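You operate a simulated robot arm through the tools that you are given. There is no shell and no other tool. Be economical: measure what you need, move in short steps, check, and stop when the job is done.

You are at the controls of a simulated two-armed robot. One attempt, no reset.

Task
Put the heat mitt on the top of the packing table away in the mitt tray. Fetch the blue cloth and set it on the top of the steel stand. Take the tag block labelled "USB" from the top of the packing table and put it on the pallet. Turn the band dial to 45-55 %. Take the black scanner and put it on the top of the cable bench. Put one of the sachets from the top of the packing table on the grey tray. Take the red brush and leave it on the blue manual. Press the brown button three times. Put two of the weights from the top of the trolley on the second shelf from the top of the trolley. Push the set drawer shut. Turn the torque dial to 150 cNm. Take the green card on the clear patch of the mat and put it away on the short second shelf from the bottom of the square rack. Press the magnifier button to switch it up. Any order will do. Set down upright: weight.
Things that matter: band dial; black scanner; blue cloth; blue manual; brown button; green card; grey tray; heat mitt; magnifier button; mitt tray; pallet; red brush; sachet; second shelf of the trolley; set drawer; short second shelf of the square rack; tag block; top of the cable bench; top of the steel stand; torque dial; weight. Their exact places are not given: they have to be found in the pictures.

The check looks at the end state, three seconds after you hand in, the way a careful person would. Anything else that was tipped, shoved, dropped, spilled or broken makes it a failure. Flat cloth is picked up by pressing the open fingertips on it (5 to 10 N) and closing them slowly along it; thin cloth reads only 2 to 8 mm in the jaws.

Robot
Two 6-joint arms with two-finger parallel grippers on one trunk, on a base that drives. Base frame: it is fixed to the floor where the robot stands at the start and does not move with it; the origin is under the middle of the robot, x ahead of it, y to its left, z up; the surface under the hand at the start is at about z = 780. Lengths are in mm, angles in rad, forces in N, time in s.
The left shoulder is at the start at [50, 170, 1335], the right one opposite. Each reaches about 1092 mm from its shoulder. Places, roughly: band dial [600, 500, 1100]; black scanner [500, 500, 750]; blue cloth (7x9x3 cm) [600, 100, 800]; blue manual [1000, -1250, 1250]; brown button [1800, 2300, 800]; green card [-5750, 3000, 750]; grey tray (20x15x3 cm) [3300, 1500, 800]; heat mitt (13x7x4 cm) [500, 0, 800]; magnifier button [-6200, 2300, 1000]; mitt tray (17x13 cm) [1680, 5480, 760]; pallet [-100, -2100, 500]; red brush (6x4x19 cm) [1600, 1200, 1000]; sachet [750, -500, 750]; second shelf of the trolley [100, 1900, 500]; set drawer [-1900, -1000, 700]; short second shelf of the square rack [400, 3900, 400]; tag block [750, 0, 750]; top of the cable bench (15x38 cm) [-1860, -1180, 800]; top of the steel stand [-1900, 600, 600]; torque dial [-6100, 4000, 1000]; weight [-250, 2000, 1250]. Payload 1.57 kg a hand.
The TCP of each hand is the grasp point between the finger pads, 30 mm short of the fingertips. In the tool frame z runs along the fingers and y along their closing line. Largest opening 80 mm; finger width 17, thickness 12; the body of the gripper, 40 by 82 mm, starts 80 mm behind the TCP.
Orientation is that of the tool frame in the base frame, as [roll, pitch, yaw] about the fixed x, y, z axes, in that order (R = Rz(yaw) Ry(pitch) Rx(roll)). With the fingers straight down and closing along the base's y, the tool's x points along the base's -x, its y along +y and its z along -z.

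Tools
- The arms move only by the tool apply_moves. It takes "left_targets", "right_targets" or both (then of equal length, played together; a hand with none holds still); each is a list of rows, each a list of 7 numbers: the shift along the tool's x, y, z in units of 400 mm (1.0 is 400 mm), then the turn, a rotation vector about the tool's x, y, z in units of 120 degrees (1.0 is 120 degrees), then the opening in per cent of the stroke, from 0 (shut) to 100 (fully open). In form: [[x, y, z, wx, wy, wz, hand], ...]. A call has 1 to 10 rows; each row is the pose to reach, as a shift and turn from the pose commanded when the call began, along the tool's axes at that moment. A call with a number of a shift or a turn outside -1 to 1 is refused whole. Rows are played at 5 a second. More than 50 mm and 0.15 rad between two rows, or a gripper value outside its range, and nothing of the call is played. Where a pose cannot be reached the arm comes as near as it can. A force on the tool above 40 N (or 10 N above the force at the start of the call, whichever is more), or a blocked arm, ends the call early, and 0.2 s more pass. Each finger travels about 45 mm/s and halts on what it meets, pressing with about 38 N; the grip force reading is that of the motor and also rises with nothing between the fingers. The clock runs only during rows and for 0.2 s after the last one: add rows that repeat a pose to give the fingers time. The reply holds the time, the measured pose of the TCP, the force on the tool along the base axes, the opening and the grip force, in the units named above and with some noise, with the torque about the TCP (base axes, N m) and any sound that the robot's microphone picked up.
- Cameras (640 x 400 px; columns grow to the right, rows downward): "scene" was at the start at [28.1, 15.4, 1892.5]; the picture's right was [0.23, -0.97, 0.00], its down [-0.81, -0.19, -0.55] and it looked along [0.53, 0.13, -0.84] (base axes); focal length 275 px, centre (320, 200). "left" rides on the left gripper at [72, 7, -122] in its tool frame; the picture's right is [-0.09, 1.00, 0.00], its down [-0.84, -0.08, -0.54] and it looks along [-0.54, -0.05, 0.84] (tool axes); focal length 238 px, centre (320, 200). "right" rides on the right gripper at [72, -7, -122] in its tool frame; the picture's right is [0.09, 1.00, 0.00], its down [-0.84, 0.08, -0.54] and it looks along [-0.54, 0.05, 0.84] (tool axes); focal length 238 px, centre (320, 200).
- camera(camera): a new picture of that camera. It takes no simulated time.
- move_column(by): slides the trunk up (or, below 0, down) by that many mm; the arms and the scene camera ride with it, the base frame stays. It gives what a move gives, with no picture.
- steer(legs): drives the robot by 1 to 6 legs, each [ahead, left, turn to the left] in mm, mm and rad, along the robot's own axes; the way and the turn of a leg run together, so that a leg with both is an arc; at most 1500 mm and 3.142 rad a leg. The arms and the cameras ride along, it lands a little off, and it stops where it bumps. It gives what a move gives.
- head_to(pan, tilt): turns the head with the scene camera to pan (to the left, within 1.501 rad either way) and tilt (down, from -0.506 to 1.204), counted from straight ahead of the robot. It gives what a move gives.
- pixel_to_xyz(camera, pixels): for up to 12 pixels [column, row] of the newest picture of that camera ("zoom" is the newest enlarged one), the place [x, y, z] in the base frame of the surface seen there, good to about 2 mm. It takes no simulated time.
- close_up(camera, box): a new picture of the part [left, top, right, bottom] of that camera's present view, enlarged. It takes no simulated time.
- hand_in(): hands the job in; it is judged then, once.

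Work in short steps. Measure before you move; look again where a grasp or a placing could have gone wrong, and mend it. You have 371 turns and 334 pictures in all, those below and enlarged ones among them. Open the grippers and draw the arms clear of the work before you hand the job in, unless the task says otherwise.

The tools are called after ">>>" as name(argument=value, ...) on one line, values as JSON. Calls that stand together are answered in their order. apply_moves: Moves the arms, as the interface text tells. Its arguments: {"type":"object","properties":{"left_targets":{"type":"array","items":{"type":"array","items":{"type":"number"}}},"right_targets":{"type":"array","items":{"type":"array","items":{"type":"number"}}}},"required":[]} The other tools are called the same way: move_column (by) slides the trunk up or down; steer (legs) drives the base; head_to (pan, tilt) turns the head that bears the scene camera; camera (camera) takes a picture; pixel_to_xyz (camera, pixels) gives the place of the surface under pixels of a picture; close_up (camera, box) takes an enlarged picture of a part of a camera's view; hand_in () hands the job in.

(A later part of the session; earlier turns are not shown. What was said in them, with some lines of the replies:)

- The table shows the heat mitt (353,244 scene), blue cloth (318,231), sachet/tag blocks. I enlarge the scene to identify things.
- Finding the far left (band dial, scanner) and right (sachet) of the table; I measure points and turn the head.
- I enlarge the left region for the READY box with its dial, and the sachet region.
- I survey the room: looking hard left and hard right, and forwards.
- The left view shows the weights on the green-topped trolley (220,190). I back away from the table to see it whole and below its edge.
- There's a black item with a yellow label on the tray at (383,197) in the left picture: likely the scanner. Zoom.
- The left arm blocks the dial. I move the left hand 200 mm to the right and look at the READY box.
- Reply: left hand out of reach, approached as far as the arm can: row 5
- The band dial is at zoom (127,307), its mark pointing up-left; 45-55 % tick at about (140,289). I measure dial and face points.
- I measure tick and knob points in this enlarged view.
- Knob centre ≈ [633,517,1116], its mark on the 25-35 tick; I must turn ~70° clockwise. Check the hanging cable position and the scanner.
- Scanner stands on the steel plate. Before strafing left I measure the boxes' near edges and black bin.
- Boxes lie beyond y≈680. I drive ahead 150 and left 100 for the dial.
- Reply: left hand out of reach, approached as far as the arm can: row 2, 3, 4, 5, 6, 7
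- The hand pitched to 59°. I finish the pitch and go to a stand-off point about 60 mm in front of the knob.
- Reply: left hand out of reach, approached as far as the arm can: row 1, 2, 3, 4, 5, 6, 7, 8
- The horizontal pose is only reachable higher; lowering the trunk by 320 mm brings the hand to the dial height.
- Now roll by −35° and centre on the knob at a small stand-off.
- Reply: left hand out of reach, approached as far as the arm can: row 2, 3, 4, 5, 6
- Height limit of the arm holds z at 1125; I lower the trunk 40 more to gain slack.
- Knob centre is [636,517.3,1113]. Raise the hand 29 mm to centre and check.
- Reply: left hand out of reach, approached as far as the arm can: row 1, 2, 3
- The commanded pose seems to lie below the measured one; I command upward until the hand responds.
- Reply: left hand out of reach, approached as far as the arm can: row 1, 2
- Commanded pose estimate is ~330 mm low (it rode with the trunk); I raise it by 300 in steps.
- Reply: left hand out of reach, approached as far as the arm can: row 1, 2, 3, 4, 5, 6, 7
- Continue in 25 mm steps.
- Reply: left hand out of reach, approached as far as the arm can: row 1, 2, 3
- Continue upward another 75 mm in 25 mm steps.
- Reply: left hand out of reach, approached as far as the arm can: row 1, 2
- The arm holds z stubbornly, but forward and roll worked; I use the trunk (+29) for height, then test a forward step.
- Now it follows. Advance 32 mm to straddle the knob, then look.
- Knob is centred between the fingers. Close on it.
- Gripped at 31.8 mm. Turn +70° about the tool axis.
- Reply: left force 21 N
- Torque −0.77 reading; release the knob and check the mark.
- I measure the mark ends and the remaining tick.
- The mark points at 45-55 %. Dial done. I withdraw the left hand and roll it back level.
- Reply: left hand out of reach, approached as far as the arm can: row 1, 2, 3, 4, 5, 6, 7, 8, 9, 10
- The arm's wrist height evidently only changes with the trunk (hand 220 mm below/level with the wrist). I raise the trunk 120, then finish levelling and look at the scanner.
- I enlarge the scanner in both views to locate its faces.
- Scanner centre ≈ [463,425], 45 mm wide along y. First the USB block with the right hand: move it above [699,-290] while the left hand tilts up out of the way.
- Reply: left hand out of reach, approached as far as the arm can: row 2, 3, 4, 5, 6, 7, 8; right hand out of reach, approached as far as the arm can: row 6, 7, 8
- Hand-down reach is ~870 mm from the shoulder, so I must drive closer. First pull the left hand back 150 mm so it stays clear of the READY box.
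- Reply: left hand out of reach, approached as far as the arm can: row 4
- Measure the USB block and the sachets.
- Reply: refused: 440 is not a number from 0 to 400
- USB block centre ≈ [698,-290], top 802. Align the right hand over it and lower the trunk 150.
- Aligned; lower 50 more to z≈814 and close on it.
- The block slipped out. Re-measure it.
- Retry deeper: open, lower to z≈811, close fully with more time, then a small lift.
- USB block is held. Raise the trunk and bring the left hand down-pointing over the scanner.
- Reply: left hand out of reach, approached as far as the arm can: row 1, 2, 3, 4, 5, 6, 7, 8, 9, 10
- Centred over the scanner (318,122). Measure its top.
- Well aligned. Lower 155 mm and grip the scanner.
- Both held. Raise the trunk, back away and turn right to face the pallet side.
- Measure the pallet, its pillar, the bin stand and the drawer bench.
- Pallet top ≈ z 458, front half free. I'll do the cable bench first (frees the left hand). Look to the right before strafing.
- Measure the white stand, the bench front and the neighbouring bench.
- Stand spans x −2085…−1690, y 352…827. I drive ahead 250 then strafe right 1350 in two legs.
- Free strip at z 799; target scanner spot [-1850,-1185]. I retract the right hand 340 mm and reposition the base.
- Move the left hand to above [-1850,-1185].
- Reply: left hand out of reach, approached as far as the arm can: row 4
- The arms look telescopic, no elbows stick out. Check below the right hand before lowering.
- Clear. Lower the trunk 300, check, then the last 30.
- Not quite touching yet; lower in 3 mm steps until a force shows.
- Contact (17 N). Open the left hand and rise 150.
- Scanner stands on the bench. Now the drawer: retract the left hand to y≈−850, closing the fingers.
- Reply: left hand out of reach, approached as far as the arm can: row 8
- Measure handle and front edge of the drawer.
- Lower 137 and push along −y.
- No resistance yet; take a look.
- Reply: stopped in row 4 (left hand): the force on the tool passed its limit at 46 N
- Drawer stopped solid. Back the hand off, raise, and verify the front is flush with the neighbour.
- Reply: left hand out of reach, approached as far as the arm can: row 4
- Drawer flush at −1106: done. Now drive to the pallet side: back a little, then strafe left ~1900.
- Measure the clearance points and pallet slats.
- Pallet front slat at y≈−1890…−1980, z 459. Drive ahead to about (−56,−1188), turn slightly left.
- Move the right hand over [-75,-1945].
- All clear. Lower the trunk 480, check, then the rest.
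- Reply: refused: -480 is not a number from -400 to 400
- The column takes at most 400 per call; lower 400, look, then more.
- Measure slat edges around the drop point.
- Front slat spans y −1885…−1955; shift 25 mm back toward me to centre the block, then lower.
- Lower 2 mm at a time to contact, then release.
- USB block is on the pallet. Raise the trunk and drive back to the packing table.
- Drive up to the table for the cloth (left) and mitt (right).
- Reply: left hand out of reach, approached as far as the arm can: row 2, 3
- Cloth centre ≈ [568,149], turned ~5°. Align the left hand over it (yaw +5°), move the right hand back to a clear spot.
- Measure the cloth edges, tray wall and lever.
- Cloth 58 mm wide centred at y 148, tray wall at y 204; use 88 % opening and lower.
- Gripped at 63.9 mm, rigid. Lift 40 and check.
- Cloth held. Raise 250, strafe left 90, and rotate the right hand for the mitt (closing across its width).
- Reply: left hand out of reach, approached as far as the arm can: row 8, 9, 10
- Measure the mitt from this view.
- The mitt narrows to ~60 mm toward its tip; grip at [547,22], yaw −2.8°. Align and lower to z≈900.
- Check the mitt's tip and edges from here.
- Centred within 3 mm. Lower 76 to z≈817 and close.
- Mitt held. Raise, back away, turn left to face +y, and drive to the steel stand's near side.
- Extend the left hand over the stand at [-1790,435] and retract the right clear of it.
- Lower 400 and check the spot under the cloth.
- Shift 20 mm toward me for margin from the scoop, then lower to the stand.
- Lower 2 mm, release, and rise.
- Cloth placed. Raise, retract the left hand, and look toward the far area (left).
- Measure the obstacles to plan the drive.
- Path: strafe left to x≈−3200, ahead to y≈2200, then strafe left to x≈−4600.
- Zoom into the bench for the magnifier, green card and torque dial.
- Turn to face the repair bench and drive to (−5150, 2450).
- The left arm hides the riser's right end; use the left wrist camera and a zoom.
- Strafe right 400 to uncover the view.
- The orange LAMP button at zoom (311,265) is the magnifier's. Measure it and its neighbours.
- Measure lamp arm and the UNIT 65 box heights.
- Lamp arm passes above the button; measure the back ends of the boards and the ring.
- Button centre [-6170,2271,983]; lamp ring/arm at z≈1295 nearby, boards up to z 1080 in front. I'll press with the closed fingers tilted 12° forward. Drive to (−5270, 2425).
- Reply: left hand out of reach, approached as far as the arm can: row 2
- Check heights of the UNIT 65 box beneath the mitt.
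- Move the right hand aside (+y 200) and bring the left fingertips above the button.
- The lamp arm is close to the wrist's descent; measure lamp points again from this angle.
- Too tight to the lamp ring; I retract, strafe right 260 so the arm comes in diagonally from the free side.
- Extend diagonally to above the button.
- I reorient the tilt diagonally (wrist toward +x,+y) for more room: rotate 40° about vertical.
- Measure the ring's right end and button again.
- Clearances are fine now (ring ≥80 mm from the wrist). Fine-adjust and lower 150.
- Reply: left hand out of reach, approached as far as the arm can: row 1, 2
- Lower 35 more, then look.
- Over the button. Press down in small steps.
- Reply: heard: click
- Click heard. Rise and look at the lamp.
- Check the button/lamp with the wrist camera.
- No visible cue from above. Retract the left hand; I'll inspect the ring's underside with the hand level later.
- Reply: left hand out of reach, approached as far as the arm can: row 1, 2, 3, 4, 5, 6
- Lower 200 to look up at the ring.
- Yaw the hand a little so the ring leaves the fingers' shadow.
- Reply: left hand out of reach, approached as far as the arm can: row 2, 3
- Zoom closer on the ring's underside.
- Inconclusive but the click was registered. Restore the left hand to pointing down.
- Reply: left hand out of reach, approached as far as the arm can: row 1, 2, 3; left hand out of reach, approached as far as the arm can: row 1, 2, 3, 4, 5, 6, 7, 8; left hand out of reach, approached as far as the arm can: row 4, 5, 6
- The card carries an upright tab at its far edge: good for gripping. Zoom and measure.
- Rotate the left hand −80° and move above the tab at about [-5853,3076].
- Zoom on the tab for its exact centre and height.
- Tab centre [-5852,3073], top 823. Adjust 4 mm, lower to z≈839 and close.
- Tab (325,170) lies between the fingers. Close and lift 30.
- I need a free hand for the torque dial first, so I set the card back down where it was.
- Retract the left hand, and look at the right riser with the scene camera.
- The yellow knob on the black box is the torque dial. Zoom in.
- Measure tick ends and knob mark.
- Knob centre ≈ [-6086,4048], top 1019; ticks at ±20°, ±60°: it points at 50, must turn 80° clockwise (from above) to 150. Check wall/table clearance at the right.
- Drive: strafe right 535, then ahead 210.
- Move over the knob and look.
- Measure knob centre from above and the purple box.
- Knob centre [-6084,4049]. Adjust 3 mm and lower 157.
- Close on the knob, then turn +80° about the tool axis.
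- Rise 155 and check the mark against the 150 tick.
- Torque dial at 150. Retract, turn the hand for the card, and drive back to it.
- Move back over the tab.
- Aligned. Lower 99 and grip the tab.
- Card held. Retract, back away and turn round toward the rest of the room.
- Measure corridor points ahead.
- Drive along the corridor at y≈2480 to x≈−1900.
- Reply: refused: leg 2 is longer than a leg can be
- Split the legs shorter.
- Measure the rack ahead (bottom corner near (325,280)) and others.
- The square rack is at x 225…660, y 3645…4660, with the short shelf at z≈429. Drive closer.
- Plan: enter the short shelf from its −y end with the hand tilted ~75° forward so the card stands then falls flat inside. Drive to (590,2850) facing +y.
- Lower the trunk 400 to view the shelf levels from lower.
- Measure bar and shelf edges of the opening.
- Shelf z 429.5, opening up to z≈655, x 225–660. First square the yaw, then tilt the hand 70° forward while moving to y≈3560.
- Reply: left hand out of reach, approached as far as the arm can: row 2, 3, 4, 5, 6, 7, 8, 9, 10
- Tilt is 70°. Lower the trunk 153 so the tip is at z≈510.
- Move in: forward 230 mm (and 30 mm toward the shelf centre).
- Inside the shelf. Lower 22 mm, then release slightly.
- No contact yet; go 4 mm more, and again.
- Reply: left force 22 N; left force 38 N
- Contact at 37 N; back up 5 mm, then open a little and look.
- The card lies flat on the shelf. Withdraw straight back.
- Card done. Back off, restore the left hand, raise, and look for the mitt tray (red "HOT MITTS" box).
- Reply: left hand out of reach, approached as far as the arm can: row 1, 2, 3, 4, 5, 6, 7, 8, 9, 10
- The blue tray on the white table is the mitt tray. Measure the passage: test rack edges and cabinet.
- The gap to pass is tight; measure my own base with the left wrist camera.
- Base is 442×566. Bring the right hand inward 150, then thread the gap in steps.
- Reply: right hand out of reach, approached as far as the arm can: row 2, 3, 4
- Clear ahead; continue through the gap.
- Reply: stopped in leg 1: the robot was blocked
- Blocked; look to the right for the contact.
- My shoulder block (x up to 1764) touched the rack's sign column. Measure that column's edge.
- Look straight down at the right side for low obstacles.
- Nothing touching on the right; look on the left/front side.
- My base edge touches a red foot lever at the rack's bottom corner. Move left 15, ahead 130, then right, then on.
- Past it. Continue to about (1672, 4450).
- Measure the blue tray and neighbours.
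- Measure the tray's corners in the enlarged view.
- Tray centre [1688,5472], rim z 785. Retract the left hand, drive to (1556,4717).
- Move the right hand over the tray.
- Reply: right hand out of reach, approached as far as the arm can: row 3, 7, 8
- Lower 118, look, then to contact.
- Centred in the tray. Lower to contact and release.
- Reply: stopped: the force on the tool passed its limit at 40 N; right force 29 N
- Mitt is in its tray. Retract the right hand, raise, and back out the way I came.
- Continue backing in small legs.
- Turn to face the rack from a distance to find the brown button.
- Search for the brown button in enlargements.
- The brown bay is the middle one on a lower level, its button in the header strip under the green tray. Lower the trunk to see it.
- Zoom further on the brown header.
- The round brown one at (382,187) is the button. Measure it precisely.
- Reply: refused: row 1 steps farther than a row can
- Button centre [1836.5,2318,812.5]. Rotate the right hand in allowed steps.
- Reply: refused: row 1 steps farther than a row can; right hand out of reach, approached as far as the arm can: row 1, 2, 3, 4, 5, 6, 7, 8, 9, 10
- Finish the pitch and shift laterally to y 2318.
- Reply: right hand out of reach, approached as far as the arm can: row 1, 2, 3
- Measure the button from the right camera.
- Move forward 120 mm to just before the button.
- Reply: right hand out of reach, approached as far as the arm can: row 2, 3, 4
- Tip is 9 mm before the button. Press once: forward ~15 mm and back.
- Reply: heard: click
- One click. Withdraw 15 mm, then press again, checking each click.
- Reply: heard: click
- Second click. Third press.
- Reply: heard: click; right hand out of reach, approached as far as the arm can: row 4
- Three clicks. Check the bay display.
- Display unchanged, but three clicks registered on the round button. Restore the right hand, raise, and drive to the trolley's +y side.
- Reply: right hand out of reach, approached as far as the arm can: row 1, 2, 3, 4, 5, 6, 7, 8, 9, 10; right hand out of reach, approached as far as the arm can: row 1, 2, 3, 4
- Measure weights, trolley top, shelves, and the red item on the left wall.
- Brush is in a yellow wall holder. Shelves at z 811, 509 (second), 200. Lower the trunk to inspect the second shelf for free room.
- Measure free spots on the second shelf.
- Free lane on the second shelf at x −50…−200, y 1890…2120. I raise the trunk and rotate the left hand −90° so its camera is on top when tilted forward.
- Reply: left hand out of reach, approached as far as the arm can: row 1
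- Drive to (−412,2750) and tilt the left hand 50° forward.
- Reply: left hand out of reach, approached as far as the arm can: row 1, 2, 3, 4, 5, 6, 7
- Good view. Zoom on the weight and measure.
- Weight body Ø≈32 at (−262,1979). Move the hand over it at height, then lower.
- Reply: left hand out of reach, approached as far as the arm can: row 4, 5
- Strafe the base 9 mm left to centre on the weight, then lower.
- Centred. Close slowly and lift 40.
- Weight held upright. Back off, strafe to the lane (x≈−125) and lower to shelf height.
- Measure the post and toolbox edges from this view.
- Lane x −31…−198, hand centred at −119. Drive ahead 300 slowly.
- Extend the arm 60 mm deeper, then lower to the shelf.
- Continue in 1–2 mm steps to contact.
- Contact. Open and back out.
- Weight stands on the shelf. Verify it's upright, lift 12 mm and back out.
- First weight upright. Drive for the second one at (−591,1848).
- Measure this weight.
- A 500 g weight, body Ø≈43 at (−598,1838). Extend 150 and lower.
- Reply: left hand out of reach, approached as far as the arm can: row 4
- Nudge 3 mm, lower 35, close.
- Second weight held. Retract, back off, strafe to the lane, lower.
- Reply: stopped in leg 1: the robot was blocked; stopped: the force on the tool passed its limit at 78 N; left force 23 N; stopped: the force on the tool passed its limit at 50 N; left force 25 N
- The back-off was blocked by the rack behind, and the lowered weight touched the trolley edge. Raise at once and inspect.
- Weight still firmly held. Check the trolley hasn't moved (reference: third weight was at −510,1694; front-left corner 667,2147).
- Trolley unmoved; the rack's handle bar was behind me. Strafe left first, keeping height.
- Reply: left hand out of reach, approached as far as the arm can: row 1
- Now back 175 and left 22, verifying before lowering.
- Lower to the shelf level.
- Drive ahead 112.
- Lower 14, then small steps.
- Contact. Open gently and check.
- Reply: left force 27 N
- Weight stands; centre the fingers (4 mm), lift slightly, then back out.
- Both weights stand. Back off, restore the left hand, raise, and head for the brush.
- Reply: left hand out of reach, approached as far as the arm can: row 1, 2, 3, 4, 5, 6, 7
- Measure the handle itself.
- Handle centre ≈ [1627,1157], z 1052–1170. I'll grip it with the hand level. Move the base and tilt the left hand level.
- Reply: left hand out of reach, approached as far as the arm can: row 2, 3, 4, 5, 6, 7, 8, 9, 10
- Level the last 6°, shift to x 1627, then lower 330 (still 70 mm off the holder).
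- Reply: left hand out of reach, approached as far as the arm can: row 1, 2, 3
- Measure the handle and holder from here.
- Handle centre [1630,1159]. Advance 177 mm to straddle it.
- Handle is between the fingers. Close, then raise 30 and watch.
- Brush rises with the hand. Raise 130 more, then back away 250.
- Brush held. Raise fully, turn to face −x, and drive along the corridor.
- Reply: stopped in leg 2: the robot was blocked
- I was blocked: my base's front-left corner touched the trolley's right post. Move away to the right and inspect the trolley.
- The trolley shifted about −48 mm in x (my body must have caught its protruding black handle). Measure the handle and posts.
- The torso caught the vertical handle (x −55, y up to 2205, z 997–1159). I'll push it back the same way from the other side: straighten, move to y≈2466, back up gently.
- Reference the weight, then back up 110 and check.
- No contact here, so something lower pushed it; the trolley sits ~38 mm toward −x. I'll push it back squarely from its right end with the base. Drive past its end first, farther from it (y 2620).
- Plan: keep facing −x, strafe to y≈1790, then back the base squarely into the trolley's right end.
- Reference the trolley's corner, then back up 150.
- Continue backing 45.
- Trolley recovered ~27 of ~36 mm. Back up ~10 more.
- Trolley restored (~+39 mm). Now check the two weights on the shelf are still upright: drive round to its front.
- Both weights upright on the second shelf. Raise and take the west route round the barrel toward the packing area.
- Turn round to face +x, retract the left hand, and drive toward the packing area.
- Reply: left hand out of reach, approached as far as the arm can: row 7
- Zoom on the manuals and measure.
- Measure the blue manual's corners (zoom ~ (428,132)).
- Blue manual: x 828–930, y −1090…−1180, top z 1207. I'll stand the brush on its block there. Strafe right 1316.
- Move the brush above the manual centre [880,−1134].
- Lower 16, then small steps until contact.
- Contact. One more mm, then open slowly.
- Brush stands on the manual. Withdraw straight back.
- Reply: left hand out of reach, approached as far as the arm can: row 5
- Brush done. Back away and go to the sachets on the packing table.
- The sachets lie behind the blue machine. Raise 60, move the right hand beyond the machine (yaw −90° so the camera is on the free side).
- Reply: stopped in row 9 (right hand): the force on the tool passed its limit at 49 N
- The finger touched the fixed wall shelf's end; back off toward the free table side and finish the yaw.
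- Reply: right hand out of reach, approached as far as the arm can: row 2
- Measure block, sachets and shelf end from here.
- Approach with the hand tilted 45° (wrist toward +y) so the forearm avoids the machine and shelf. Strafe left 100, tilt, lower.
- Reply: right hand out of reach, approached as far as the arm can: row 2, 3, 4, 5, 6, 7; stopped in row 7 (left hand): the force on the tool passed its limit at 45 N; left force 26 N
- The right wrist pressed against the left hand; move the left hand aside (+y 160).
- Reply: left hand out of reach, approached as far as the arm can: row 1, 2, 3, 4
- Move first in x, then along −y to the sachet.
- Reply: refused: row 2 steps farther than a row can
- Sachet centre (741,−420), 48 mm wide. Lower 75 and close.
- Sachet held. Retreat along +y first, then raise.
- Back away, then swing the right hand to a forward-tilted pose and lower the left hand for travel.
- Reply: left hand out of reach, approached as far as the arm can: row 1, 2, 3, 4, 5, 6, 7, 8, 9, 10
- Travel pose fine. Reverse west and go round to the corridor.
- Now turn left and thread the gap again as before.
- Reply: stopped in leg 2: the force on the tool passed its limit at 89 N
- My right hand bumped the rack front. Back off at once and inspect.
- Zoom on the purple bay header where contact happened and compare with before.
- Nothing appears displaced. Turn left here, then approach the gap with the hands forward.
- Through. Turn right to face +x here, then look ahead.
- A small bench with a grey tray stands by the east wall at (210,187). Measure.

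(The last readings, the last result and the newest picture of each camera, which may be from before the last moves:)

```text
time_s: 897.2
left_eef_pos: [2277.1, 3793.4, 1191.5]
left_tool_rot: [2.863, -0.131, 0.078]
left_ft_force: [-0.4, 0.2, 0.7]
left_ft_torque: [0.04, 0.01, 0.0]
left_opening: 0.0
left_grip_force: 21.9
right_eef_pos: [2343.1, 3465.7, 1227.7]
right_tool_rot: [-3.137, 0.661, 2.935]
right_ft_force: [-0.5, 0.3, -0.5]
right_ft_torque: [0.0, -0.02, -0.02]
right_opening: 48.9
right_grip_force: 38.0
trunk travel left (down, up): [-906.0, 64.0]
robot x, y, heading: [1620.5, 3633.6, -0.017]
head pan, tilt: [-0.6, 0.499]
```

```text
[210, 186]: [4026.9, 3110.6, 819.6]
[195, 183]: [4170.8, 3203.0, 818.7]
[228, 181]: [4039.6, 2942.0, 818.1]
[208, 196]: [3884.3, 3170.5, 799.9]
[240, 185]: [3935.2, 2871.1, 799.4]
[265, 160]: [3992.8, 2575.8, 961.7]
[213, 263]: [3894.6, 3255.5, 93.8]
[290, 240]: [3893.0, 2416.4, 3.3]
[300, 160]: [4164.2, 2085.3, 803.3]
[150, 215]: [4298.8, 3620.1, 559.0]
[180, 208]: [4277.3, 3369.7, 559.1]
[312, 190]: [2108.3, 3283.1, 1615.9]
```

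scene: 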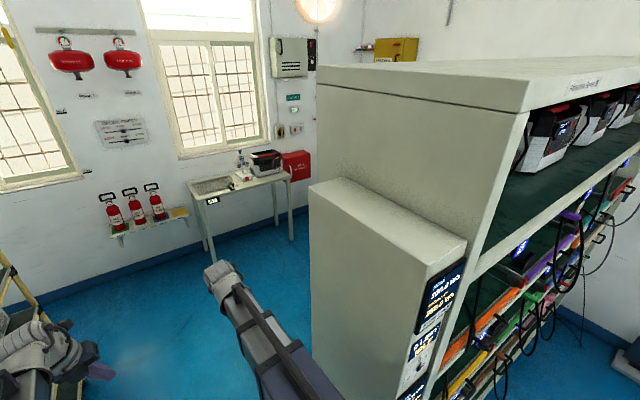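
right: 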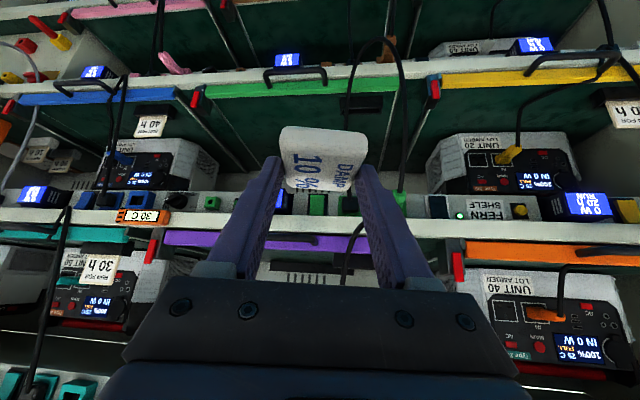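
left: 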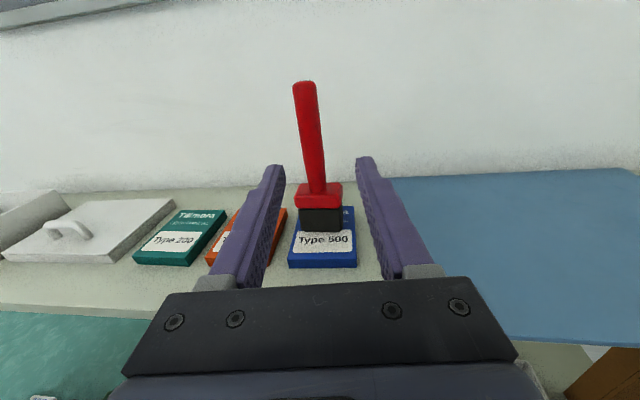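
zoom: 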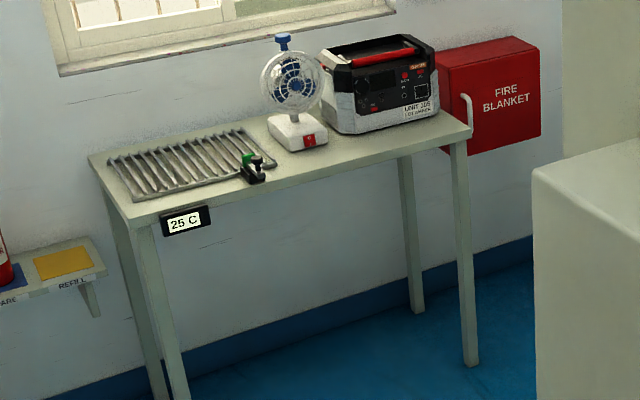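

Not that one; drive east behind the rack and look south.

>>> steer(legs=[[1300, -60, 0.016]])

>>> head_to(pan=-1.45, tilt=0.5)

>>> camera(camera="scene")

```text
time_s: 903.9
left_eef_pos: [3594.1, 3719.8, 1191.1]
left_tool_rot: [2.863, -0.131, 0.077]
left_ft_force: [-0.5, -0.5, -0.2]
left_ft_torque: [0.02, 0.0, -0.01]
left_opening: 0.1
left_grip_force: 21.4
right_eef_pos: [3663.2, 3391.9, 1228.0]
right_tool_rot: [-3.137, 0.66, 2.937]
right_ft_force: [-0.8, -0.5, -0.9]
right_ft_torque: [-0.02, 0.02, 0.01]
right_opening: 48.8
right_grip_force: 38.5
trunk travel left (down, up): [-906.0, 64.0]
robot x, y, heading: [2939.9, 3560.9, -0.015]
head pan, tilt: [-0.6, 0.499]
```

```text
time_s: 905.0
left_eef_pos: [3595.7, 3719.8, 1191.2]
left_tool_rot: [2.862, -0.131, 0.077]
left_ft_force: [0.0, -0.1, 0.9]
left_ft_torque: [-0.01, 0.0, 0.0]
left_opening: 0.0
left_grip_force: 21.5
right_eef_pos: [3661.9, 3391.0, 1228.2]
right_tool_rot: [-3.139, 0.663, 2.937]
right_ft_force: [0.3, 0.3, 0.3]
right_ft_torque: [-0.02, 0.0, 0.0]
right_opening: 48.7
right_grip_force: 37.7
trunk travel left (down, up): [-906.0, 64.0]
robot x, y, heading: [2938.3, 3559.1, -0.011]
head pan, tilt: [-1.45, 0.499]
```

```text
56 pictures are left
```

scene: 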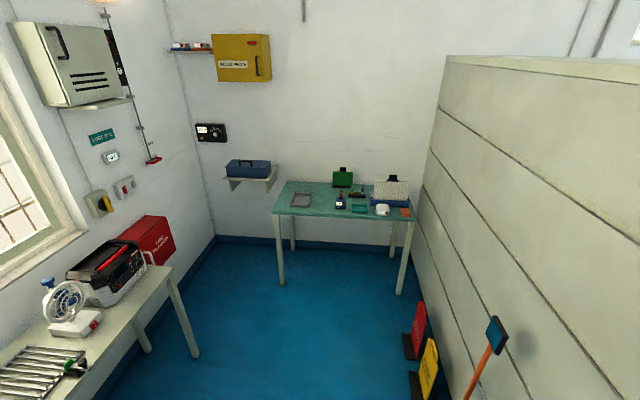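

The grey tray is on the far green bench at (302,199). Zoom and measure.

>>> close_up(camera="scene", box=[265, 150, 425, 230])

>>> pixel_to_xyz(camera="scene", pixels=[[302, 200], [292, 206], [312, 206], [295, 194], [311, 195], [275, 212], [412, 220], [415, 345], [420, 300], [340, 195], [165, 270]])

```text
4.00 times, centred on (345, 190) of scene
```

zoom: 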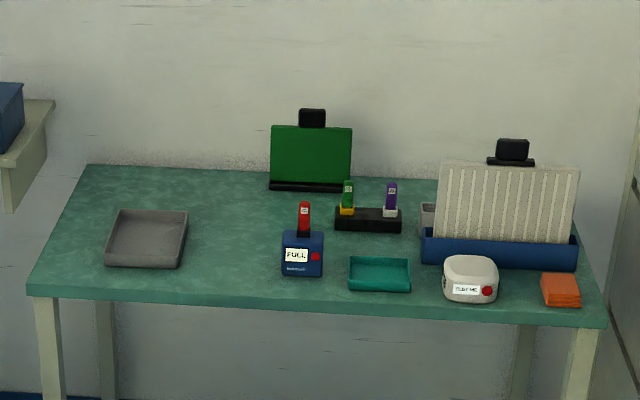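

```text
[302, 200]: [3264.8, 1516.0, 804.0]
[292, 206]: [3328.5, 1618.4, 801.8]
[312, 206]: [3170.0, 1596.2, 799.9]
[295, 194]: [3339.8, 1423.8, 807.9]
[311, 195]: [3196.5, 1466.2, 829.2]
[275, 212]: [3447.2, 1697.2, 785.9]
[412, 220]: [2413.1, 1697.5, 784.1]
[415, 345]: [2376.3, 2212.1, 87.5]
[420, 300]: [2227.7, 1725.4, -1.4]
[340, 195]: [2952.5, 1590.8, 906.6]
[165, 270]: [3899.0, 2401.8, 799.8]
```

Grey tray centre ≈ [3265,1516], floor z 804. Turn right and drive to (3415,2280).

>>> steer(legs=[[0, 0, -1.56], [600, 240, 0], [670, 235, 0]])

>>> head_to(pan=-0.05, tilt=0.75)

>>> camera(camera="scene")

```text
time_s: 915.9
left_eef_pos: [3636.0, 1640.4, 1192.1]
left_tool_rot: [2.861, -0.13, -1.456]
left_ft_force: [0.1, 0.2, -0.7]
left_ft_torque: [0.03, 0.0, 0.01]
left_opening: 0.1
left_grip_force: 21.5
right_eef_pos: [3312.0, 1561.1, 1227.7]
right_tool_rot: [-3.137, 0.66, 1.403]
right_ft_force: [-0.2, -0.3, -0.8]
right_ft_torque: [0.04, 0.01, -0.01]
right_opening: 48.6
right_grip_force: 37.9
trunk travel left (down, up): [-906.0, 64.0]
robot x, y, heading: [3453.1, 2291.9, -1.546]
head pan, tilt: [-1.45, 0.499]
```

```text
time_s: 917.4
left_eef_pos: [3636.2, 1641.0, 1191.5]
left_tool_rot: [2.862, -0.131, -1.456]
left_ft_force: [0.5, -0.7, -0.9]
left_ft_torque: [0.02, 0.0, -0.02]
left_opening: 0.0
left_grip_force: 21.5
right_eef_pos: [3313.0, 1561.4, 1227.3]
right_tool_rot: [-3.139, 0.661, 1.402]
right_ft_force: [-0.1, 0.3, -0.8]
right_ft_torque: [0.05, -0.02, 0.02]
right_opening: 48.6
right_grip_force: 37.6
trunk travel left (down, up): [-906.0, 64.0]
robot x, y, heading: [3455.5, 2292.7, -1.549]
head pan, tilt: [-0.051, 0.75]
```

```text
54 pictures are left
```

scene: 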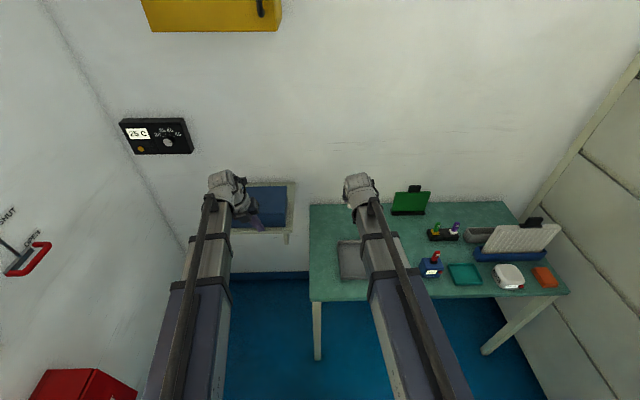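

Measure the tray and the blue box shelf relative to the left hand.

>>> close_up(camera="scene", box=[300, 220, 400, 300])

>>> pixel_to_xyz(camera="scene", pixels=[[342, 245], [342, 275], [366, 276], [352, 262], [360, 245], [270, 225], [290, 235], [245, 232], [265, 195], [312, 292]])

```text
5.00 times, centred on (350, 260) of scene
```

zoom: 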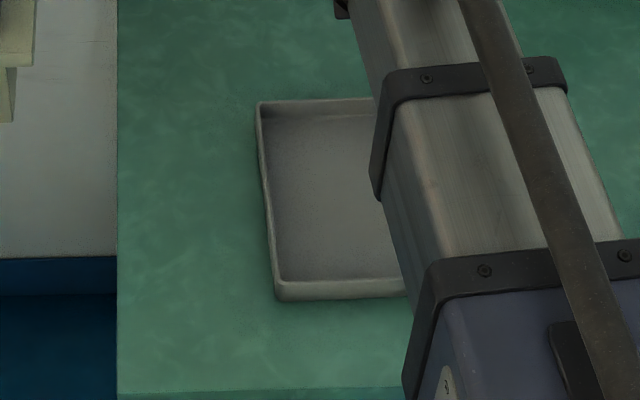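

```text
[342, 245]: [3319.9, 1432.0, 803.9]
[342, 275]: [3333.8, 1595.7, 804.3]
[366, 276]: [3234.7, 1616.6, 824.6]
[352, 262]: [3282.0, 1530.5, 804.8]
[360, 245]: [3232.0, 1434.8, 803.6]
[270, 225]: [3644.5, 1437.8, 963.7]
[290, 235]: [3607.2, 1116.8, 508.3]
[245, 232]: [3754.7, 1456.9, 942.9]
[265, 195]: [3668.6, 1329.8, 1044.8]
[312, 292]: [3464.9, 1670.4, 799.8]
```

Shift the sachet over the tray centre and lower 365.

>>> apply_moves(right_targets=[[-0.034, -0.05, 0.026, 0, 0, 0, 0], [-0.0675, -0.1, 0.052, 0, 0, 0, 0], [-0.0675, -0.1, 0.052, 0, 0, 0, 0]])

>>> move_column(by=-365)

>>> camera(camera="right")

>>> camera(camera="scene")

```text
time_s: 918.2
left_eef_pos: [3637.1, 1640.6, 1192.3]
left_tool_rot: [2.864, -0.131, -1.456]
left_ft_force: [-0.1, -0.4, -0.1]
left_ft_torque: [0.0, -0.02, 0.01]
left_opening: 0.0
left_grip_force: 21.4
right_eef_pos: [3264.4, 1533.4, 1227.4]
right_tool_rot: [-3.139, 0.663, 1.403]
right_ft_force: [-0.5, 0.4, -1.0]
right_ft_torque: [0.02, 0.01, 0.02]
right_opening: 48.7
right_grip_force: 38.2
trunk travel left (down, up): [-906.0, 64.0]
robot x, y, heading: [3455.5, 2290.7, -1.544]
head pan, tilt: [-0.051, 0.75]
```

```text
time_s: 921.8
left_eef_pos: [3637.4, 1640.2, 826.7]
left_tool_rot: [2.862, -0.13, -1.455]
left_ft_force: [1.1, 0.9, 0.0]
left_ft_torque: [0.0, 0.01, 0.04]
left_opening: 0.0
left_grip_force: 21.4
right_eef_pos: [3266.0, 1533.9, 863.7]
right_tool_rot: [-3.138, 0.662, 1.404]
right_ft_force: [0.5, -0.1, -0.7]
right_ft_torque: [-0.02, 0.01, 0.01]
right_opening: 48.5
right_grip_force: 37.9
trunk travel left (down, up): [-541.0, 429.0]
robot x, y, heading: [3454.4, 2291.9, -1.549]
head pan, tilt: [-0.051, 0.75]
```

```text
52 pictures are left
```

right: 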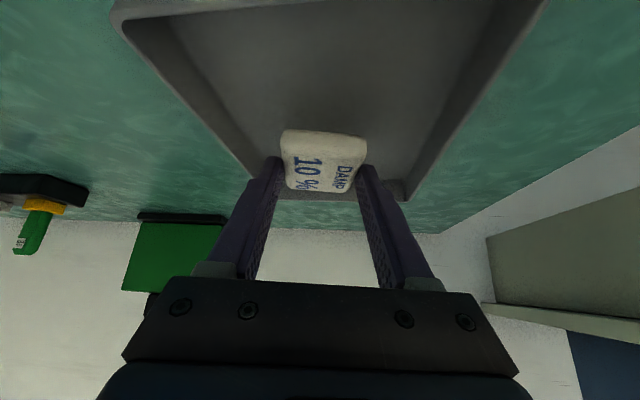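

```text
51 pictures are left
```

scene: 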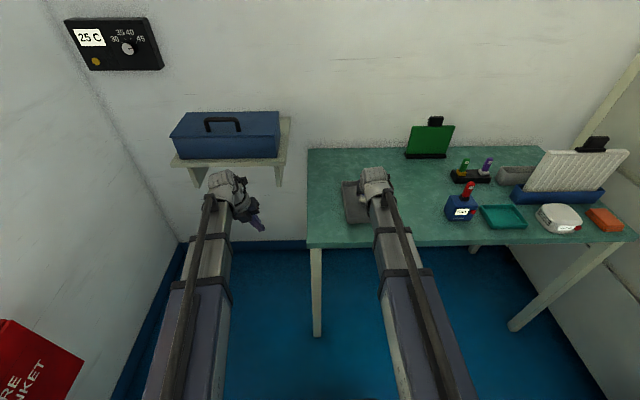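

Over the tray. Lower 25, then release.

>>> move_column(by=-25)

>>> move_column(by=-3)

>>> camera(camera="right")

```text
time_s: 922.5
left_eef_pos: [3637.0, 1640.6, 802.0]
left_tool_rot: [2.862, -0.131, -1.455]
left_ft_force: [0.0, 0.1, -0.6]
left_ft_torque: [-0.01, -0.05, -0.02]
left_opening: 0.0
left_grip_force: 22.0
right_eef_pos: [3265.3, 1534.4, 836.5]
right_tool_rot: [-3.138, 0.663, 1.403]
right_ft_force: [-0.2, 0.2, -0.1]
right_ft_torque: [-0.01, 0.04, 0.02]
right_opening: 48.9
right_grip_force: 37.6
trunk travel left (down, up): [-516.0, 454.0]
robot x, y, heading: [3453.8, 2293.0, -1.543]
head pan, tilt: [-0.051, 0.75]
```

```text
time_s: 923.0
left_eef_pos: [3636.4, 1640.6, 800.0]
left_tool_rot: [2.862, -0.133, -1.456]
left_ft_force: [-0.4, -0.4, -0.1]
left_ft_torque: [0.05, 0.01, 0.01]
left_opening: 0.0
left_grip_force: 21.5
right_eef_pos: [3265.5, 1534.1, 835.1]
right_tool_rot: [-3.139, 0.667, 1.404]
right_ft_force: [-1.1, -1.8, 15.5]
right_ft_torque: [-0.75, 0.03, -0.05]
right_opening: 48.9
right_grip_force: 38.0
trunk travel left (down, up): [-513.0, 457.0]
robot x, y, heading: [3452.0, 2289.5, -1.547]
head pan, tilt: [-0.051, 0.75]
```

```text
50 pictures are left
```

right: 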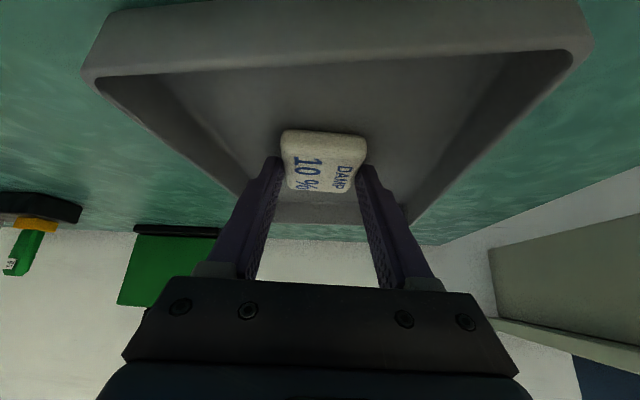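

Contact with the tray floor. Open and rise.

>>> apply_moves(right_targets=[[0, 0, 0, 0, 0, 0, 70], [0, 0, 0, 0, 0, 0, 75], [0, 0, 0, 0, 0, 0, 75]])

>>> move_column(by=200)

>>> camera(camera="right")

```text
time_s: 923.8
left_eef_pos: [3635.8, 1641.3, 799.3]
left_tool_rot: [2.864, -0.13, -1.454]
left_ft_force: [0.4, 0.1, 0.5]
left_ft_torque: [-0.02, -0.01, 0.02]
left_opening: 0.0
left_grip_force: 21.0
right_eef_pos: [3264.9, 1533.7, 834.9]
right_tool_rot: [-3.138, 0.662, 1.403]
right_ft_force: [0.0, -0.6, 0.4]
right_ft_torque: [-0.01, 0.0, -0.01]
right_opening: 59.9
right_grip_force: 0.0
trunk travel left (down, up): [-513.0, 457.0]
robot x, y, heading: [3452.0, 2288.6, -1.541]
head pan, tilt: [-0.051, 0.75]
```

```text
time_s: 926.0
left_eef_pos: [3636.9, 1640.7, 997.8]
left_tool_rot: [2.863, -0.132, -1.456]
left_ft_force: [0.2, 0.2, 0.4]
left_ft_torque: [0.03, 0.02, 0.02]
left_opening: 0.0
left_grip_force: 21.3
right_eef_pos: [3264.5, 1533.0, 1035.2]
right_tool_rot: [-3.139, 0.663, 1.403]
right_ft_force: [0.3, 0.1, -0.2]
right_ft_torque: [-0.01, -0.04, -0.05]
right_opening: 60.2
right_grip_force: 0.0
trunk travel left (down, up): [-713.0, 257.0]
robot x, y, heading: [3452.5, 2290.7, -1.547]
head pan, tilt: [-0.051, 0.75]
```

```text
49 pictures are left
```

right: 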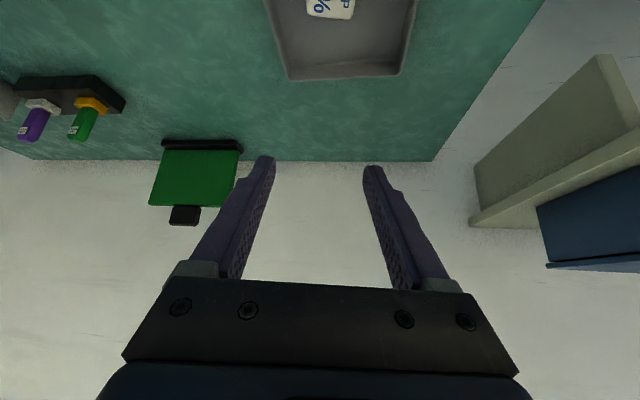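

Sachet is in the grey tray. Raise, back away from the bench, open both grippers, and take a last look.

>>> move_column(by=200)

>>> steer(legs=[[-450, -200, 0]])

>>> apply_moves(left_targets=[[0, 0, 0, 0, 0, 0, 100], [0, 0, 0, 0, 0, 0, 100], [0, 0, 0, 0, 0, 0, 100], [0, 0, 0, 0, 0, 0, 100], [0, 0, 0, 0, 0, 0, 100]], right_targets=[[0, 0, 0, 0, 0, 0, 100], [0, 0, 0, 0, 0, 0, 100], [0, 0, 0, 0, 0, 0, 100], [0, 0, 0, 0, 0, 0, 100], [0, 0, 0, 0, 0, 0, 100]])

>>> close_up(camera="scene", box=[240, 120, 640, 300])

```text
time_s: 928.1
left_eef_pos: [3636.3, 1640.6, 1197.6]
left_tool_rot: [2.862, -0.131, -1.455]
left_ft_force: [0.3, 0.5, -1.4]
left_ft_torque: [-0.03, 0.01, 0.0]
left_opening: 0.1
left_grip_force: 20.8
right_eef_pos: [3266.2, 1534.7, 1234.8]
right_tool_rot: [-3.138, 0.663, 1.403]
right_ft_force: [0.1, -0.1, -0.4]
right_ft_torque: [0.01, 0.05, -0.01]
right_opening: 60.0
right_grip_force: 0.1
trunk travel left (down, up): [-913.0, 57.0]
robot x, y, heading: [3455.2, 2294.9, -1.544]
head pan, tilt: [-0.051, 0.75]
```

```text
time_s: 931.0
left_eef_pos: [3425.4, 2085.6, 1198.3]
left_tool_rot: [2.864, -0.132, -1.462]
left_ft_force: [-0.5, 0.3, 0.2]
left_ft_torque: [-0.02, 0.0, -0.01]
left_opening: 0.0
left_grip_force: 21.0
right_eef_pos: [3054.8, 1981.4, 1235.8]
right_tool_rot: [-3.138, 0.664, 1.398]
right_ft_force: [0.2, 0.2, 0.0]
right_ft_torque: [-0.07, 0.04, 0.01]
right_opening: 59.9
right_grip_force: 0.1
trunk travel left (down, up): [-913.0, 57.0]
robot x, y, heading: [3247.9, 2737.4, -1.555]
head pan, tilt: [-0.051, 0.75]
```

```text
time_s: 932.2
left_eef_pos: [3427.3, 2084.9, 1198.3]
left_tool_rot: [2.862, -0.131, -1.459]
left_ft_force: [0.1, 0.8, -0.6]
left_ft_torque: [0.0, -0.01, -0.03]
left_opening: 80.1
left_grip_force: 0.1
right_eef_pos: [3055.1, 1979.5, 1235.1]
right_tool_rot: [-3.138, 0.664, 1.398]
right_ft_force: [-0.3, 0.3, 0.7]
right_ft_torque: [0.02, 0.02, 0.03]
right_opening: 80.3
right_grip_force: 0.0
trunk travel left (down, up): [-913.0, 57.0]
robot x, y, heading: [3247.3, 2737.8, -1.55]
head pan, tilt: [-0.051, 0.75]
```

```text
1.60 times, centred on (440, 210) of scene
```

zoom: 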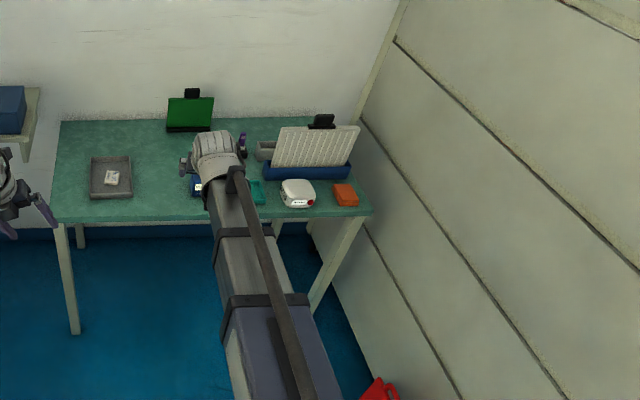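

The sachet lies in the grey tray, both grippers are open and the arms are clear. Handing in.

>>> hand_in()

```text
The job is handed in.
```

I carried out all 13 tasks and handed the job in, but three points could affect the check.

- **Trolley:** my base shoved it about 40 mm. I pushed it back to within a few millimetres, and both weights were still upright on the second shelf when I looked afterwards.
- **Bumps:** I ran into the front of the test rack at up to 89 N, touched the fixed wall shelf above the packing table, and brushed a yellow rack and a red foot lever. I saw nothing displaced at the test rack or the wall shelf; I did not check the yellow rack or the lever afterwards.
- **Buttons:** the magnifier button gave one click and the brown button three. I could not see the lamp light up, and the display for the brown button's bay stayed at "0 W 0 h OFF".
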